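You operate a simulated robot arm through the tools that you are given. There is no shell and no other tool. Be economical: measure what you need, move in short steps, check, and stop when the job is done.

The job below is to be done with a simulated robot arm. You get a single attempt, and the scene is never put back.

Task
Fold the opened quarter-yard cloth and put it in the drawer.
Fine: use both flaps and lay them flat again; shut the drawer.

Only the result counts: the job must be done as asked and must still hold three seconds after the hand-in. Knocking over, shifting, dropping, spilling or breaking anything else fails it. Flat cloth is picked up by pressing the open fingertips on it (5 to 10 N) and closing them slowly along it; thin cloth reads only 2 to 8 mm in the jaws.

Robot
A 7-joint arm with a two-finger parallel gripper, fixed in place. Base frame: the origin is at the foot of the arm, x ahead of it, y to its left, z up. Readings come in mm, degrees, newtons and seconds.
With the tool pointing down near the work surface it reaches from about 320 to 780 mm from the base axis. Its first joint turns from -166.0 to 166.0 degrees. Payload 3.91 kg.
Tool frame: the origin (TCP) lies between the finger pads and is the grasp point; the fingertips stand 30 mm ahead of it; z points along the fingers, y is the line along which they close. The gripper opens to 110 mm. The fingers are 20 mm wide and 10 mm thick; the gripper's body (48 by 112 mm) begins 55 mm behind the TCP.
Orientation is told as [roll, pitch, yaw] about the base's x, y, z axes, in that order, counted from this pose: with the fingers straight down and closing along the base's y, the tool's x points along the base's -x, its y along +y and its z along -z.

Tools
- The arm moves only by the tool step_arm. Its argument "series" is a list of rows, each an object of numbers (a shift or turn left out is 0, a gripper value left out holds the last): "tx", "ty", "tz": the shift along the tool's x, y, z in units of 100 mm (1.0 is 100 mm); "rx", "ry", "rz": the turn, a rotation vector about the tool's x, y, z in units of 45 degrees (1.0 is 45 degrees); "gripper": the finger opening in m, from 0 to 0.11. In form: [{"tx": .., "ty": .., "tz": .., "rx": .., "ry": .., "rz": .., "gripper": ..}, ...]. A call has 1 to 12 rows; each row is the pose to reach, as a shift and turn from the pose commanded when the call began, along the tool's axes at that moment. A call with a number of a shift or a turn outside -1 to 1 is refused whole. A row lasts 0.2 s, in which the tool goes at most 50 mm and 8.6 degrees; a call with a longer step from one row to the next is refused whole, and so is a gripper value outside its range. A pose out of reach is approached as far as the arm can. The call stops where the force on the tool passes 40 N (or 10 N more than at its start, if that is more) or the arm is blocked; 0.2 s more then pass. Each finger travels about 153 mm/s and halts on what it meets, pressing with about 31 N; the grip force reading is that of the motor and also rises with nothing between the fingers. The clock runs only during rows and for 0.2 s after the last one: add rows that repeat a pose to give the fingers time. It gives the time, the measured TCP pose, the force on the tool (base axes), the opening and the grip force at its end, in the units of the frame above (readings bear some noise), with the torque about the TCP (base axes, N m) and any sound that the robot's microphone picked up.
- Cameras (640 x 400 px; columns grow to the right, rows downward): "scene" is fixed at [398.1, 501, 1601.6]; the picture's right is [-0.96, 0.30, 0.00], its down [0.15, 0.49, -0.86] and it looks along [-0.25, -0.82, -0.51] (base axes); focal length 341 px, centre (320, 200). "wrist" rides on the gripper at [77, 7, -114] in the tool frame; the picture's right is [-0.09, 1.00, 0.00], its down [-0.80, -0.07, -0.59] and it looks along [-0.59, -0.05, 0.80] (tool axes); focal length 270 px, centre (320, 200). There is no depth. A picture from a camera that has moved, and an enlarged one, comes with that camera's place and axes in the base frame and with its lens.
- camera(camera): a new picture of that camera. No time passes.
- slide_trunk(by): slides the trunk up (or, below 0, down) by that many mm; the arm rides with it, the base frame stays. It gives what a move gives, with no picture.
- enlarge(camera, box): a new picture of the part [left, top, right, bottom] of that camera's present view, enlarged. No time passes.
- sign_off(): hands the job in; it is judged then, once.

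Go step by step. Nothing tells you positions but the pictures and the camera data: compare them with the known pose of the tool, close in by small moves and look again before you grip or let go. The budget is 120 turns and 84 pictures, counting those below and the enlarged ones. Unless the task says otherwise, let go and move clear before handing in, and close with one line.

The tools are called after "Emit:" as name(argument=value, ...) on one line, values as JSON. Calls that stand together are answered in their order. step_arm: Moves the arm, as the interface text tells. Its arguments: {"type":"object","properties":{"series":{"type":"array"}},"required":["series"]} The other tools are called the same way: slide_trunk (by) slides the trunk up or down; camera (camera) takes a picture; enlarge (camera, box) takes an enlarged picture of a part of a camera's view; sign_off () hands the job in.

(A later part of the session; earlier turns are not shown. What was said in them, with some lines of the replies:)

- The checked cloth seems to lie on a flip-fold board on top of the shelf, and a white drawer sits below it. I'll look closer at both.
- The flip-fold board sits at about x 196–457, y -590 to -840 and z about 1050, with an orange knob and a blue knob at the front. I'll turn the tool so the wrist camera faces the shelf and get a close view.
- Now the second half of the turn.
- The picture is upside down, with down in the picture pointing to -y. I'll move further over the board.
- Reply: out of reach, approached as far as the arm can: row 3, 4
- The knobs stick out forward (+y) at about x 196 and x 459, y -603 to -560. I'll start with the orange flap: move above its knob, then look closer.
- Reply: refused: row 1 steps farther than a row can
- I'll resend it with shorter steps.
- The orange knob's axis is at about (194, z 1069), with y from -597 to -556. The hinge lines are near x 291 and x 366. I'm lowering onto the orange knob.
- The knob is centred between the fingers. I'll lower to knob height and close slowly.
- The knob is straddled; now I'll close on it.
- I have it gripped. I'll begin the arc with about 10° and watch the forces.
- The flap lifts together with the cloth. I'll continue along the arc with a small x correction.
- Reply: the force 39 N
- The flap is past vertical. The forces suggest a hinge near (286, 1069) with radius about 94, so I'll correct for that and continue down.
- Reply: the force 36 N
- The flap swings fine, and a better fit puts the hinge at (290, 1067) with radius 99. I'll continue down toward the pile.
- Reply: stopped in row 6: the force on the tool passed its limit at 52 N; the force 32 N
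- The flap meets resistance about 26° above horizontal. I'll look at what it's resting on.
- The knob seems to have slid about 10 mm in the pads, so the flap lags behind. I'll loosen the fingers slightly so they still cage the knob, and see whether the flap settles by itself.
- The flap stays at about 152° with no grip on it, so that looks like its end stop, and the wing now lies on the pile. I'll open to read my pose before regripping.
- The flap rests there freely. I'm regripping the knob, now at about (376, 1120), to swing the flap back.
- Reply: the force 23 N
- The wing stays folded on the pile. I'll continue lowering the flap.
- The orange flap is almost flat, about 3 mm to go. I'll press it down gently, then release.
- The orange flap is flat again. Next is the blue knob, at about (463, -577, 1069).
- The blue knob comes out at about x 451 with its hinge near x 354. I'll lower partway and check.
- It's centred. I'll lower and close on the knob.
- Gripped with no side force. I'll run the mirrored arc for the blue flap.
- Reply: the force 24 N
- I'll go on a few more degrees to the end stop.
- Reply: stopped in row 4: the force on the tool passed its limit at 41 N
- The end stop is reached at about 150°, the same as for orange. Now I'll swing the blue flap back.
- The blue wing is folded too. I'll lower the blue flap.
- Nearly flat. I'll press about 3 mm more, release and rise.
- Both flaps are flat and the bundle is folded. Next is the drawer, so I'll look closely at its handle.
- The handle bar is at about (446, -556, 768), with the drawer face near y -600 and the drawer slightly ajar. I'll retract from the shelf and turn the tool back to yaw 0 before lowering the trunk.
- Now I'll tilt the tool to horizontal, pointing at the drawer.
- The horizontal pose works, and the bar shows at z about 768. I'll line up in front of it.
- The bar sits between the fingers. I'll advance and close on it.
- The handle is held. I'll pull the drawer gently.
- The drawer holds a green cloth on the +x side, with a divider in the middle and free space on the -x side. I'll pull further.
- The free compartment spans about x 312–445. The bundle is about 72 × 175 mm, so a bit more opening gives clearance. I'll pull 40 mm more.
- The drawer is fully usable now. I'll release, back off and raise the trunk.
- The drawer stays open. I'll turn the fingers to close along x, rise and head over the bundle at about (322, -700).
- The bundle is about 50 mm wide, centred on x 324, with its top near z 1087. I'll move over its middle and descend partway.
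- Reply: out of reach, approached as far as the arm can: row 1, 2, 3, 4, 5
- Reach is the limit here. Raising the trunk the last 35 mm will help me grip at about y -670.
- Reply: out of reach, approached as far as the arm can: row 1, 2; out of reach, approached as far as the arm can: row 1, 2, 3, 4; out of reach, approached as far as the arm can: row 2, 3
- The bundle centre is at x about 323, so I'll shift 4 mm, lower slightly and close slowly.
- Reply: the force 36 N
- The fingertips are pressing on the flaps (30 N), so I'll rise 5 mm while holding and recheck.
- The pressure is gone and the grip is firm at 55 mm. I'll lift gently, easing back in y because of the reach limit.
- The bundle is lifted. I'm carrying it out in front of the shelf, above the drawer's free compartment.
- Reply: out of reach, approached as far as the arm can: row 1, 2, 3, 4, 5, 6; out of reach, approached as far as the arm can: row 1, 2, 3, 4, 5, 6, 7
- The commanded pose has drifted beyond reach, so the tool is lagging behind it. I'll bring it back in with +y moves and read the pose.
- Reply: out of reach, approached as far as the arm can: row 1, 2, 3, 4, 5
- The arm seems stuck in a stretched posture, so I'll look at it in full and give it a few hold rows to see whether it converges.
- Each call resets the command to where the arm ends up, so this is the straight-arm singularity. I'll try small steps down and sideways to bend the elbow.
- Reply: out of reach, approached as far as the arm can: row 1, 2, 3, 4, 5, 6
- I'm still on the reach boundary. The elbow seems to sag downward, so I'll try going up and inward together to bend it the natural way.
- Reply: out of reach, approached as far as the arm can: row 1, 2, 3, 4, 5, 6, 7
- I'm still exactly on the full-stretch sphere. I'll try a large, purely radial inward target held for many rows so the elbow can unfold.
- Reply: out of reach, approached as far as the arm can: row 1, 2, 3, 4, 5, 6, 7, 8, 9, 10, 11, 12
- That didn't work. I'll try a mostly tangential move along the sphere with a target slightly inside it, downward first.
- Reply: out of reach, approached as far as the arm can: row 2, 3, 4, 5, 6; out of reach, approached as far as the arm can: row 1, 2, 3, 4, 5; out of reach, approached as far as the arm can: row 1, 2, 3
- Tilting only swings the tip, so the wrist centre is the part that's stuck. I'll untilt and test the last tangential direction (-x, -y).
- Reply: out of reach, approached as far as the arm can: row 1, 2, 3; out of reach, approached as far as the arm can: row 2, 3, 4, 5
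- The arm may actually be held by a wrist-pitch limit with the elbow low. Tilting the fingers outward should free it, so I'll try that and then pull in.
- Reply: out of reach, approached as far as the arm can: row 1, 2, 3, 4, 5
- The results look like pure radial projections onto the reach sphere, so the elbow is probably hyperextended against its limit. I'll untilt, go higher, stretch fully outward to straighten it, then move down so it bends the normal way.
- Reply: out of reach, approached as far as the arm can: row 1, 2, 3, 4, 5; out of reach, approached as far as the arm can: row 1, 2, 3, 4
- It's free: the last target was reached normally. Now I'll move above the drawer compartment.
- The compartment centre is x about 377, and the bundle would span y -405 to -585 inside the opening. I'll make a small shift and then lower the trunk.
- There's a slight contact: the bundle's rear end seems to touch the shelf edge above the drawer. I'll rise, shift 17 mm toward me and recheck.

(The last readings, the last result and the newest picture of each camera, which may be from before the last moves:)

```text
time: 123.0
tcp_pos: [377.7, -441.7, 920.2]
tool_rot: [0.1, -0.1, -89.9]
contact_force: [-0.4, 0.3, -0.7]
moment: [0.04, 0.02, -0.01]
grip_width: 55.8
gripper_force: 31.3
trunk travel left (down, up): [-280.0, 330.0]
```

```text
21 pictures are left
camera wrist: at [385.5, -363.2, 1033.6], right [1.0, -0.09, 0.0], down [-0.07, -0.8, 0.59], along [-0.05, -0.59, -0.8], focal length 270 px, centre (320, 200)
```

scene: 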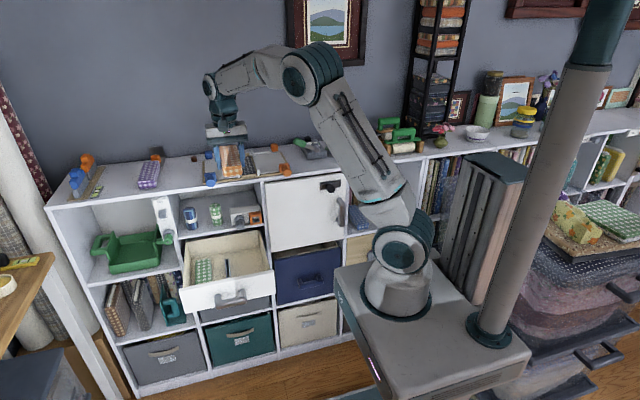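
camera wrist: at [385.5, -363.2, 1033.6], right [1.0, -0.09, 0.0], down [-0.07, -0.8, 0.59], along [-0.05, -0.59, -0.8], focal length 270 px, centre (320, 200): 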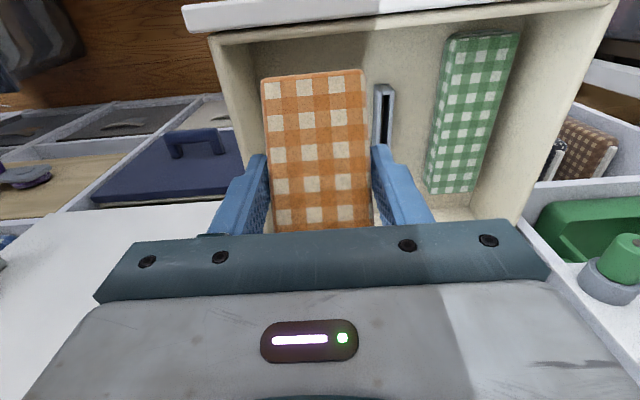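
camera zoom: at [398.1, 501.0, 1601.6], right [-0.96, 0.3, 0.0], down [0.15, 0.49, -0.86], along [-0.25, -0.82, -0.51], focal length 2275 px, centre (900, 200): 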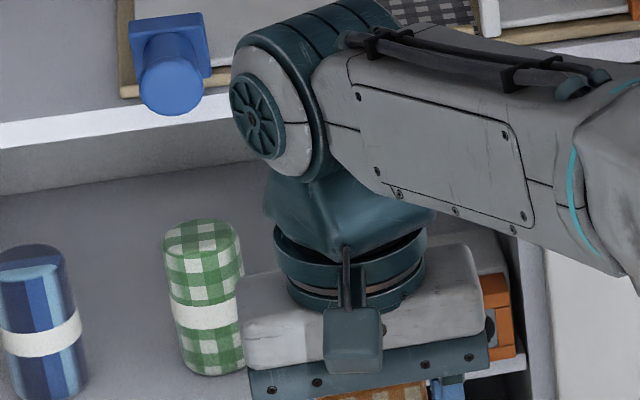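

The bundle has pitched about 24° in the grip, front end low. Lowering it until the front meets the drawer floor should level it, so I'll descend inside the compartment.

Emit:
step_arm(series=[{"tz": 0.2, "tx": -0.02}, {"tz": 0.4, "tx": -0.02}, {"tz": 0.6, "tx": -0.02}, {"tz": 0.8, "tx": -0.02}, {"tz": 1.0, "tx": -0.02}, {"tz": 1.0, "tx": -0.02}])

Emit:
camera(camera="wrist")

Emit:
enlarge(camera="scene", box=[175, 200, 303, 280])

```text
time: 124.5
tcp_pos: [379.6, -444.2, 820.6]
tool_rot: [0.1, -0.1, -90.0]
contact_force: [0.3, -0.4, -1.0]
moment: [0.0, -0.01, 0.0]
grip_width: 55.4
gripper_force: 31.5
trunk travel left (down, up): [-280.0, 330.0]
```

```text
20 pictures are left
camera wrist: at [386.5, -365.9, 933.8], right [1.0, -0.09, 0.0], down [-0.07, -0.8, 0.59], along [-0.05, -0.59, -0.8], focal length 270 px, centre (320, 200)
```

wrist: 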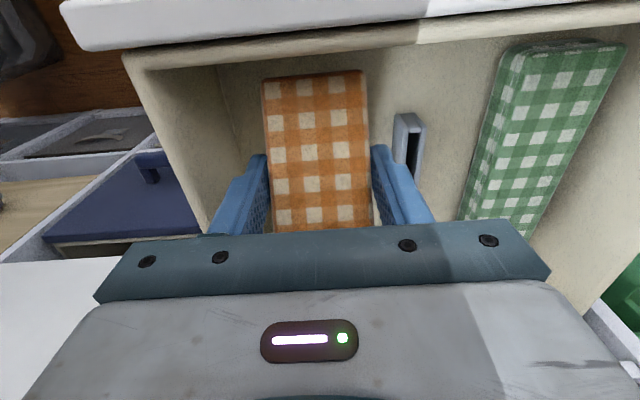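

```text
5.00 times, centred on (239, 240) of scene
camera zoom: at [398.1, 501.0, 1601.6], right [-0.96, 0.3, 0.0], down [0.15, 0.49, -0.86], along [-0.25, -0.82, -0.51], focal length 1706 px, centre (725, 0)
```

zoom: 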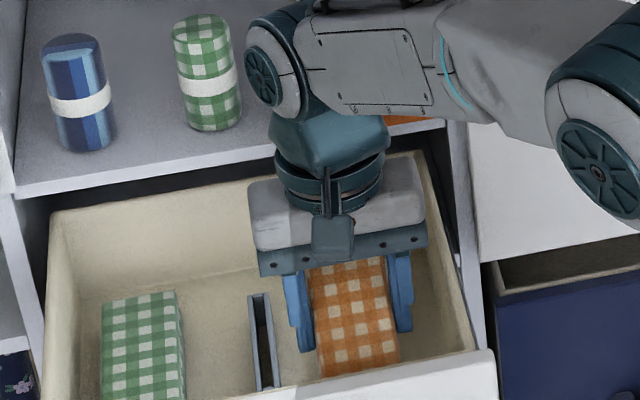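

I'm inside the compartment with no contact. I'll keep going down slowly.

Emit:
step_arm(series=[{"tz": 0.06}, {"tz": 0.12}, {"tz": 0.18}, {"tz": 0.24}, {"tz": 0.3}, {"tz": 0.3}])

```text
time: 125.8
tcp_pos: [377.2, -443.5, 792.0]
tool_rot: [0.2, -0.1, -89.8]
contact_force: [1.5, -0.6, 11.2]
moment: [0.39, 0.25, 0.0]
grip_width: 55.8
gripper_force: 30.8
trunk travel left (down, up): [-280.0, 330.0]
```

Emit:
step_arm(series=[{"tz": 0.04}, {"tz": 0.08}, {"tz": 0.12}, {"tz": 0.15}, {"tz": 0.15}])

Emit:
camera(camera="wrist")

Emit:
enlarge(camera="scene", box=[175, 200, 303, 280])

```text
time: 127.0
tcp_pos: [377.1, -444.0, 776.2]
tool_rot: [0.2, 0.0, -90.0]
contact_force: [-6.0, -10.5, 26.2]
moment: [0.63, 0.42, 0.23]
grip_width: 55.3
gripper_force: 30.4
trunk travel left (down, up): [-280.0, 330.0]
```

```text
18 pictures are left
camera wrist: at [384.3, -365.8, 890.3], right [1.0, -0.09, 0.0], down [-0.07, -0.8, 0.6], along [-0.05, -0.59, -0.8], focal length 270 px, centre (320, 200)
```

wrist: 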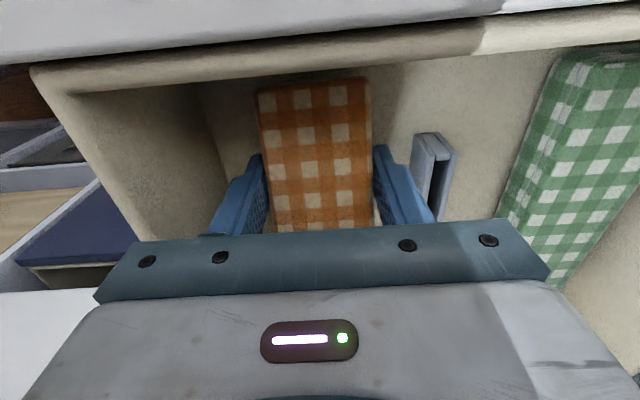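

```text
5.00 times, centred on (239, 240) of scene
camera zoom: at [398.1, 501.0, 1601.6], right [-0.96, 0.3, 0.0], down [0.15, 0.49, -0.86], along [-0.25, -0.82, -0.51], focal length 1706 px, centre (725, 0)
```

zoom: 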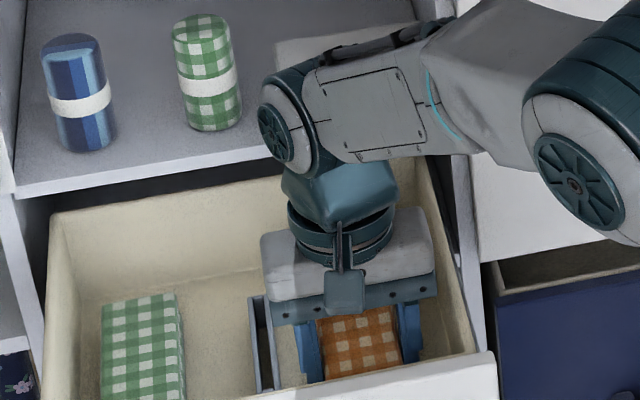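

It's mostly levelled. I'll lower another 4 mm, then open gently and rise.

Emit:
step_arm(series=[{"tz": 0.02}, {"tz": 0.04}, {"tz": 0.04, "gripper": 0.06}, {"tz": 0.04, "gripper": 0.066}, {"tz": 0.04, "gripper": 0.074}, {"tz": 0.04, "gripper": 0.074}])

Emit:
camera(camera="wrist")

```text
time: 128.4
tcp_pos: [379.1, -444.8, 771.4]
tool_rot: [0.2, 0.0, -89.9]
contact_force: [-0.2, 0.3, 0.3]
moment: [-0.01, -0.01, -0.02]
grip_width: 74.1
gripper_force: 0.1
trunk travel left (down, up): [-280.0, 330.0]
```

```text
16 pictures are left
camera wrist: at [385.8, -365.8, 885.3], right [1.0, -0.09, 0.0], down [-0.07, -0.8, 0.59], along [-0.05, -0.59, -0.8], focal length 270 px, centre (320, 200)
```

wrist: 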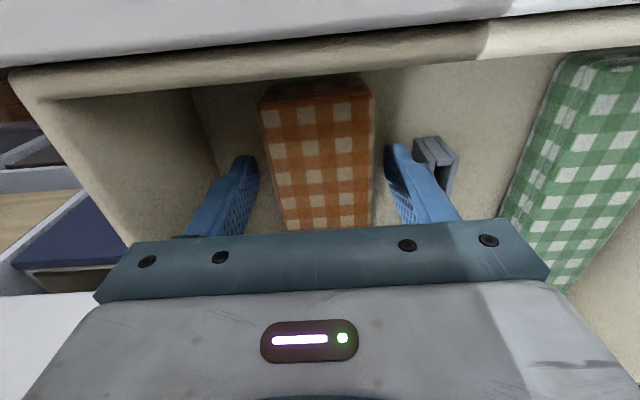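

Released with no force. I'll rise straight up and check how the bundle lies.

Emit:
step_arm(series=[{"tz": -0.15}, {"tz": -0.35}, {"tz": -0.6}, {"tz": -0.85}, {"tz": -1.0}, {"tz": -1.0}])

Emit:
slide_trunk(by=60)

Emit:
camera(camera="wrist")

Emit:
enlarge(camera="scene", box=[165, 200, 293, 280])

```text
time: 129.8
tcp_pos: [378.5, -442.8, 871.3]
tool_rot: [0.1, -0.1, -89.8]
contact_force: [-0.1, -0.5, -0.2]
moment: [-0.05, -0.03, 0.01]
grip_width: 73.8
gripper_force: 0.0
trunk travel left (down, up): [-280.0, 330.0]
```

```text
time: 130.8
tcp_pos: [378.0, -442.0, 931.3]
tool_rot: [0.0, 0.0, -89.9]
contact_force: [0.5, 0.4, 0.2]
moment: [-0.02, -0.01, -0.01]
grip_width: 73.9
gripper_force: 0.0
trunk travel left (down, up): [-340.0, 270.0]
```

```text
15 pictures are left
camera wrist: at [385.9, -364.5, 1044.2], right [1.0, -0.09, 0.0], down [-0.07, -0.8, 0.59], along [-0.05, -0.59, -0.8], focal length 270 px, centre (320, 200)
```

wrist: 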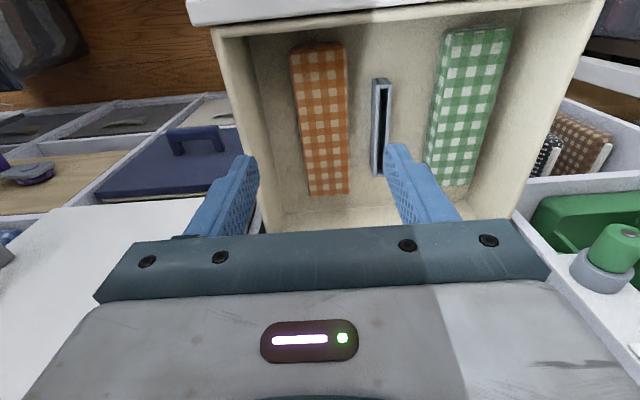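

```text
5.00 times, centred on (229, 240) of scene
camera zoom: at [398.1, 501.0, 1601.6], right [-0.96, 0.3, 0.0], down [0.15, 0.49, -0.86], along [-0.25, -0.82, -0.51], focal length 1706 px, centre (775, 0)
```

zoom: 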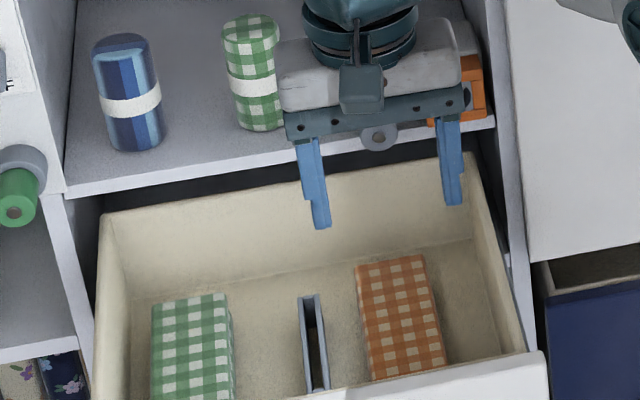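

The bundle lies flat in the drawer. Next I'll go back in front of the handle, turn horizontal, and push the drawer shut by its handle.

Emit:
step_arm(series=[{"tx": 0.3, "ty": 0.1}, {"tx": 0.6, "ty": 0.3}, {"tx": 0.9, "ty": 0.5}, {"tx": 1.0, "ty": 0.68}, {"tx": 1.0, "ty": 0.68}])

Emit:
step_arm(series=[{"tx": 0.2, "rz": -0.16}, {"tx": 0.5, "rz": -0.33}, {"tx": 0.8, "rz": -0.5}, {"tx": 1.0, "rz": -0.67}, {"tx": 1.0, "rz": -0.84}, {"tx": 1.0, "rz": -1.0}, {"tx": 1.0, "rz": -1.0}])

Emit:
step_arm(series=[{"rz": -0.16}, {"rz": -0.33}, {"rz": -0.5}, {"rz": -0.67}, {"rz": -0.84}, {"rz": -1.0, "gripper": 0.06}, {"rz": -1.0}])

Emit:
step_arm(series=[{"rx": 0.16}, {"rx": 0.33}, {"rx": 0.5}, {"rx": 0.67}, {"rx": 0.84}, {"rx": 1.0}, {"rx": 1.0}])

Emit:
step_arm(series=[{"rx": 0.16}, {"rx": 0.33}, {"rx": 0.5}, {"rx": 0.67}, {"rx": 0.84}, {"rx": 1.0}, {"rx": 1.0}])

```text
time: 132.1
tcp_pos: [446.1, -343.4, 931.3]
tool_rot: [0.1, -0.1, -89.9]
contact_force: [-0.1, -0.1, 0.5]
moment: [0.05, 0.0, 0.02]
grip_width: 73.8
gripper_force: 0.1
trunk travel left (down, up): [-340.0, 270.0]
```

```text
time: 133.7
tcp_pos: [447.0, -243.9, 931.1]
tool_rot: [0.2, -0.2, -44.9]
contact_force: [0.5, 0.3, -1.0]
moment: [0.0, 0.01, -0.01]
grip_width: 73.9
gripper_force: 0.0
trunk travel left (down, up): [-340.0, 270.0]
```

```text
time: 135.2
tcp_pos: [446.2, -243.3, 931.6]
tool_rot: [0.0, -0.1, 0.1]
contact_force: [-0.1, -0.4, -0.4]
moment: [0.0, -0.01, 0.04]
grip_width: 60.0
gripper_force: 0.1
trunk travel left (down, up): [-340.0, 270.0]
```

```text
time: 136.8
tcp_pos: [445.3, -242.3, 929.6]
tool_rot: [-45.2, -0.2, 0.0]
contact_force: [0.3, 0.4, -0.4]
moment: [-0.02, -0.02, -0.01]
grip_width: 60.2
gripper_force: 0.1
trunk travel left (down, up): [-340.0, 270.0]
```

```text
time: 138.4
tcp_pos: [446.6, -241.7, 930.3]
tool_rot: [-90.1, -0.1, 0.1]
contact_force: [0.5, 0.7, 0.5]
moment: [-0.02, -0.01, -0.02]
grip_width: 60.0
gripper_force: 0.1
trunk travel left (down, up): [-340.0, 270.0]
```

Emit:
slide_trunk(by=-162)

Emit:
camera(camera="wrist")

```text
time: 140.3
tcp_pos: [446.3, -242.7, 768.9]
tool_rot: [-90.0, 0.0, 0.0]
contact_force: [0.1, 0.0, -0.2]
moment: [-0.02, 0.01, -0.01]
grip_width: 60.1
gripper_force: 0.0
trunk travel left (down, up): [-178.0, 432.0]
```

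```text
13 pictures are left
camera wrist: at [370.3, -127.0, 761.2], right [0.09, 0.0, -1.0], down [0.8, 0.6, 0.07], along [0.59, -0.8, 0.05], focal length 270 px, centre (320, 200)
```

wrist: 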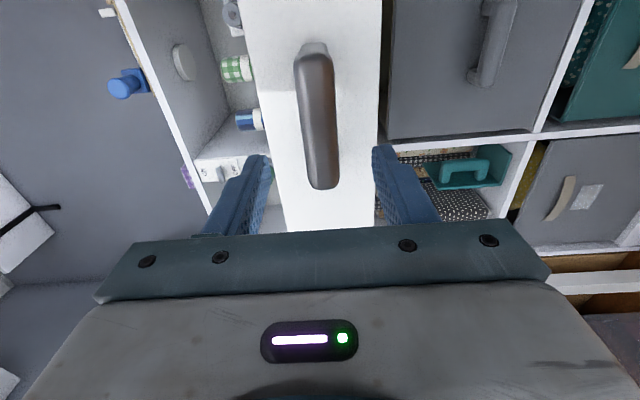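

The handle is in the same relation to the fingers as before. I'll advance, grip and push in.

Emit:
step_arm(series=[{"tz": 0.25}, {"tz": 0.5}, {"tz": 0.68}, {"tz": 0.68}, {"tz": 0.68, "gripper": 0.04}, {"tz": 0.68, "gripper": 0.028}, {"tz": 0.68, "gripper": 0.018}, {"tz": 0.68, "gripper": 0.01}])

Emit:
step_arm(series=[{"tz": 0.08}, {"tz": 0.2}, {"tz": 0.35}, {"tz": 0.5}, {"tz": 0.65}, {"tz": 0.8}, {"tz": 0.95}, {"tz": 1.0}])

Emit:
step_arm(series=[{"tz": 0.15}, {"tz": 0.3}, {"tz": 0.45}, {"tz": 0.6}, {"tz": 0.75}, {"tz": 0.9}, {"tz": 1.0}, {"tz": 1.0}])

Emit:
enlarge(camera="scene", box=[145, 190, 305, 290])

```text
time: 142.1
tcp_pos: [447.3, -310.6, 768.2]
tool_rot: [-90.2, -0.2, 0.0]
contact_force: [2.8, -1.7, 9.0]
moment: [0.07, 0.54, -0.2]
grip_width: 26.3
gripper_force: 45.5
trunk travel left (down, up): [-178.0, 432.0]
```

```text
time: 143.9
tcp_pos: [447.0, -410.2, 768.7]
tool_rot: [-90.2, -0.1, 0.1]
contact_force: [5.0, 1.5, 8.1]
moment: [0.07, 0.64, -0.38]
grip_width: 25.8
gripper_force: 45.0
trunk travel left (down, up): [-178.0, 432.0]
```

```text
time: 145.7
tcp_pos: [446.4, -509.4, 768.3]
tool_rot: [-90.1, -0.2, 0.2]
contact_force: [9.2, 0.6, 11.4]
moment: [0.0, 0.44, -0.89]
grip_width: 25.8
gripper_force: 44.8
trunk travel left (down, up): [-178.0, 432.0]
```

```text
4.00 times, centred on (225, 240) of scene
camera zoom: at [398.1, 501.0, 1601.6], right [-0.96, 0.3, 0.0], down [0.15, 0.49, -0.86], along [-0.25, -0.82, -0.51], focal length 1365 px, centre (700, 40)
```

zoom: 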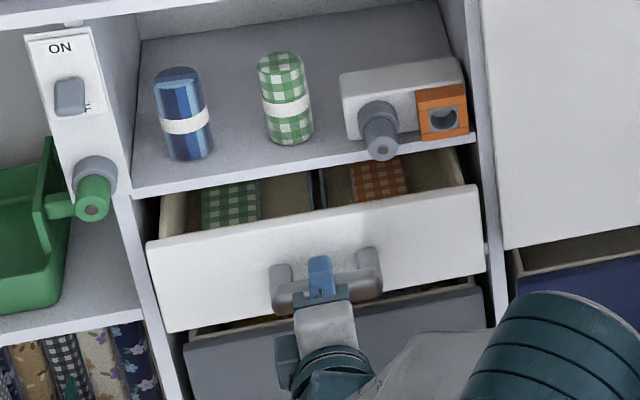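

Sliding smoothly. I'll push the remaining distance in small steps until it stops.

Emit:
step_arm(series=[{"tz": 0.12}, {"tz": 0.24}, {"tz": 0.36}, {"tz": 0.48}, {"tz": 0.6}, {"tz": 0.68}, {"tz": 0.76}, {"tz": 0.84}, {"tz": 0.92}, {"tz": 1.0}, {"tz": 1.0}])

Emit:
enlarge(camera="scene", box=[145, 190, 305, 290])

```text
time: 147.0
tcp_pos: [449.8, -566.9, 768.3]
tool_rot: [-90.1, -0.2, 0.2]
contact_force: [-7.9, 40.3, 9.0]
moment: [-0.44, 0.49, 0.61]
grip_width: 25.8
gripper_force: 45.3
trunk travel left (down, up): [-178.0, 432.0]
stopped in row 6: the force on the tool passed its limit at 55 N (the readings are from after the stop); the commanded pose is now the measured one
```

```text
4.00 times, centred on (225, 240) of scene
camera zoom: at [398.1, 501.0, 1601.6], right [-0.96, 0.3, 0.0], down [0.15, 0.49, -0.86], along [-0.25, -0.82, -0.51], focal length 1365 px, centre (700, 40)
```

zoom: 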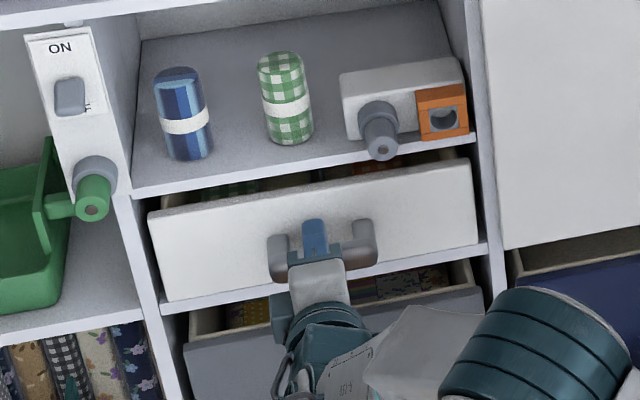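

The drawer stopped hard at handle y -567, 12 mm further in than its ajar start. I'll check up close.

Emit:
camera(camera="wrist")

Emit:
enlarge(camera="scene", box=[175, 215, 275, 275])

```text
10 pictures are left
camera wrist: at [372.2, -452.0, 761.4], right [0.09, 0.0, -1.0], down [0.8, 0.6, 0.07], along [0.6, -0.8, 0.05], focal length 270 px, centre (320, 200)
```

wrist: 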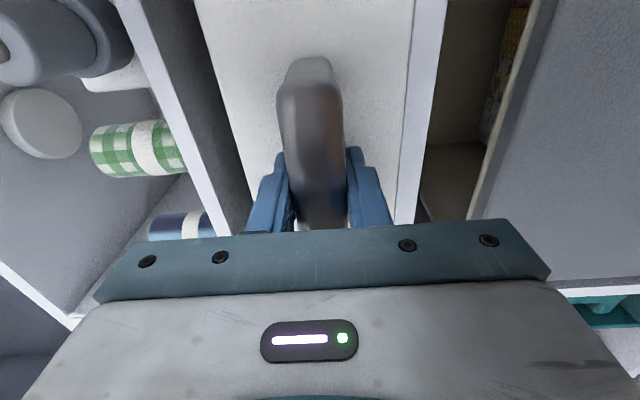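

```text
6.40 times, centred on (225, 245) of scene
camera zoom: at [398.1, 501.0, 1601.6], right [-0.96, 0.3, 0.0], down [0.15, 0.49, -0.86], along [-0.25, -0.82, -0.51], focal length 2184 px, centre (928, -88)
```

zoom: 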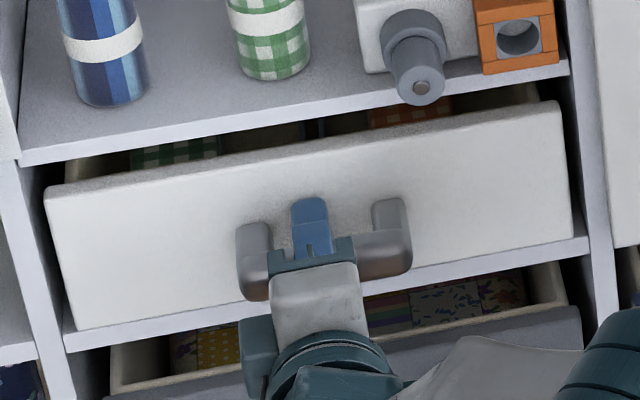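

It's a rigid stop with the front inset evenly, so I take it as fully closed. I'll open the fingers and back away.

Emit:
step_arm(series=[{"gripper": 0.035}, {"gripper": 0.05}, {"gripper": 0.06}, {"gripper": 0.06}, {"tz": -0.2}, {"tz": -0.5}, {"tz": -0.8}, {"tz": -1.0}])

Emit:
step_arm(series=[{"tz": -0.3}, {"tz": -0.6}, {"tz": -1.0}, {"tz": -1.0}])

Emit:
camera(camera="scene")

Emit:
enlarge(camera="scene", box=[145, 130, 305, 290])

```text
time: 148.8
tcp_pos: [444.8, -471.4, 767.1]
tool_rot: [-89.7, -0.1, 0.0]
contact_force: [-1.4, -0.2, 0.8]
moment: [-0.01, 0.01, 0.0]
grip_width: 60.0
gripper_force: 0.1
trunk travel left (down, up): [-178.0, 432.0]
```

```text
time: 149.8
tcp_pos: [446.0, -373.9, 767.3]
tool_rot: [-89.7, -0.1, 0.1]
contact_force: [-0.4, -1.3, -0.4]
moment: [-0.03, -0.02, -0.03]
grip_width: 60.5
gripper_force: 0.1
trunk travel left (down, up): [-178.0, 432.0]
```

```text
8 pictures are left
```

scene: 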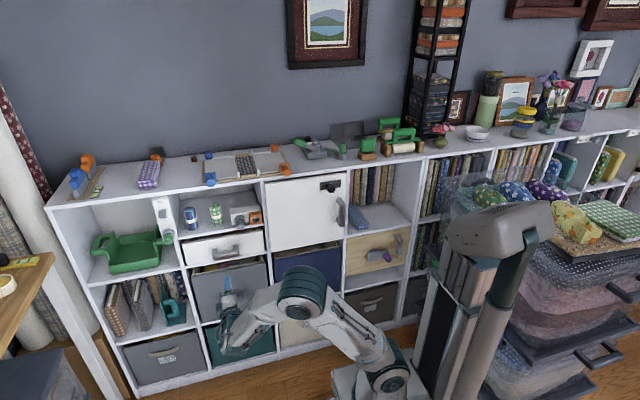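

```text
2.50 times, centred on (225, 210) of scene
camera zoom: at [398.1, 501.0, 1601.6], right [-0.96, 0.3, 0.0], down [0.15, 0.49, -0.86], along [-0.25, -0.82, -0.51], focal length 853 px, centre (558, 175)
```

zoom: 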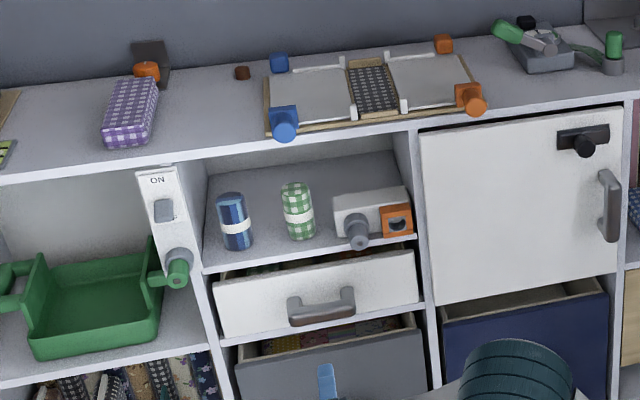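

Everything looks tidy. One last close check that the drawer didn't move when I released it.

Emit:
enlarge(camera="scene", box=[175, 215, 275, 275])

Emit:
enlarge(camera="scene", box=[180, 120, 340, 220])

```text
6.40 times, centred on (225, 245) of scene
camera zoom: at [398.1, 501.0, 1601.6], right [-0.96, 0.3, 0.0], down [0.15, 0.49, -0.86], along [-0.25, -0.82, -0.51], focal length 2184 px, centre (928, -88)
```

zoom: 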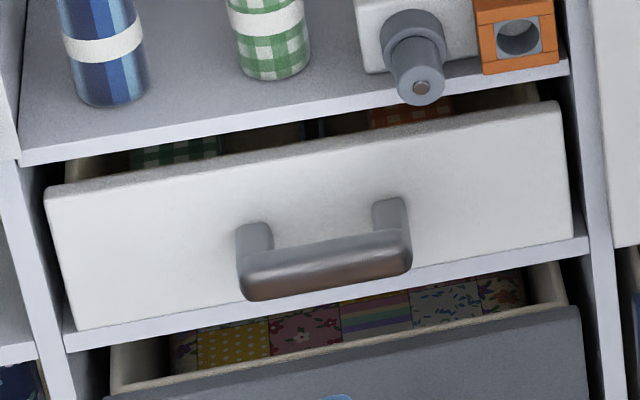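

```text
4.00 times, centred on (260, 170) of scene
camera zoom: at [398.1, 501.0, 1601.6], right [-0.96, 0.3, 0.0], down [0.15, 0.49, -0.86], along [-0.25, -0.82, -0.51], focal length 1365 px, centre (560, 320)
```

zoom: 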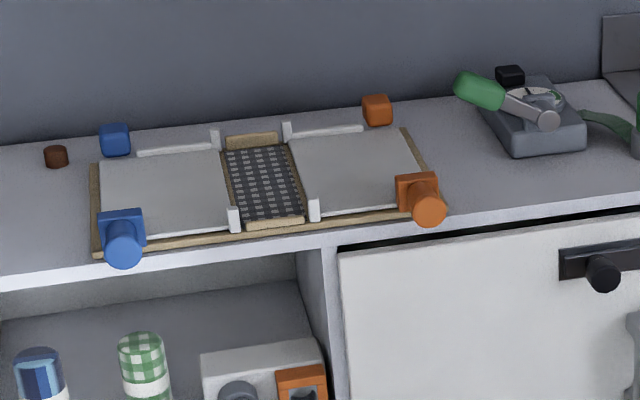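

The drawer is unmoved and shut, both flaps are flat at their starting positions, and the arm is clear. I'm handing in.

Emit:
sign_off()

```text
The job is handed in.
```

The cloth was folded with both flaps, which are flat again, and it now lies in the shut drawer.
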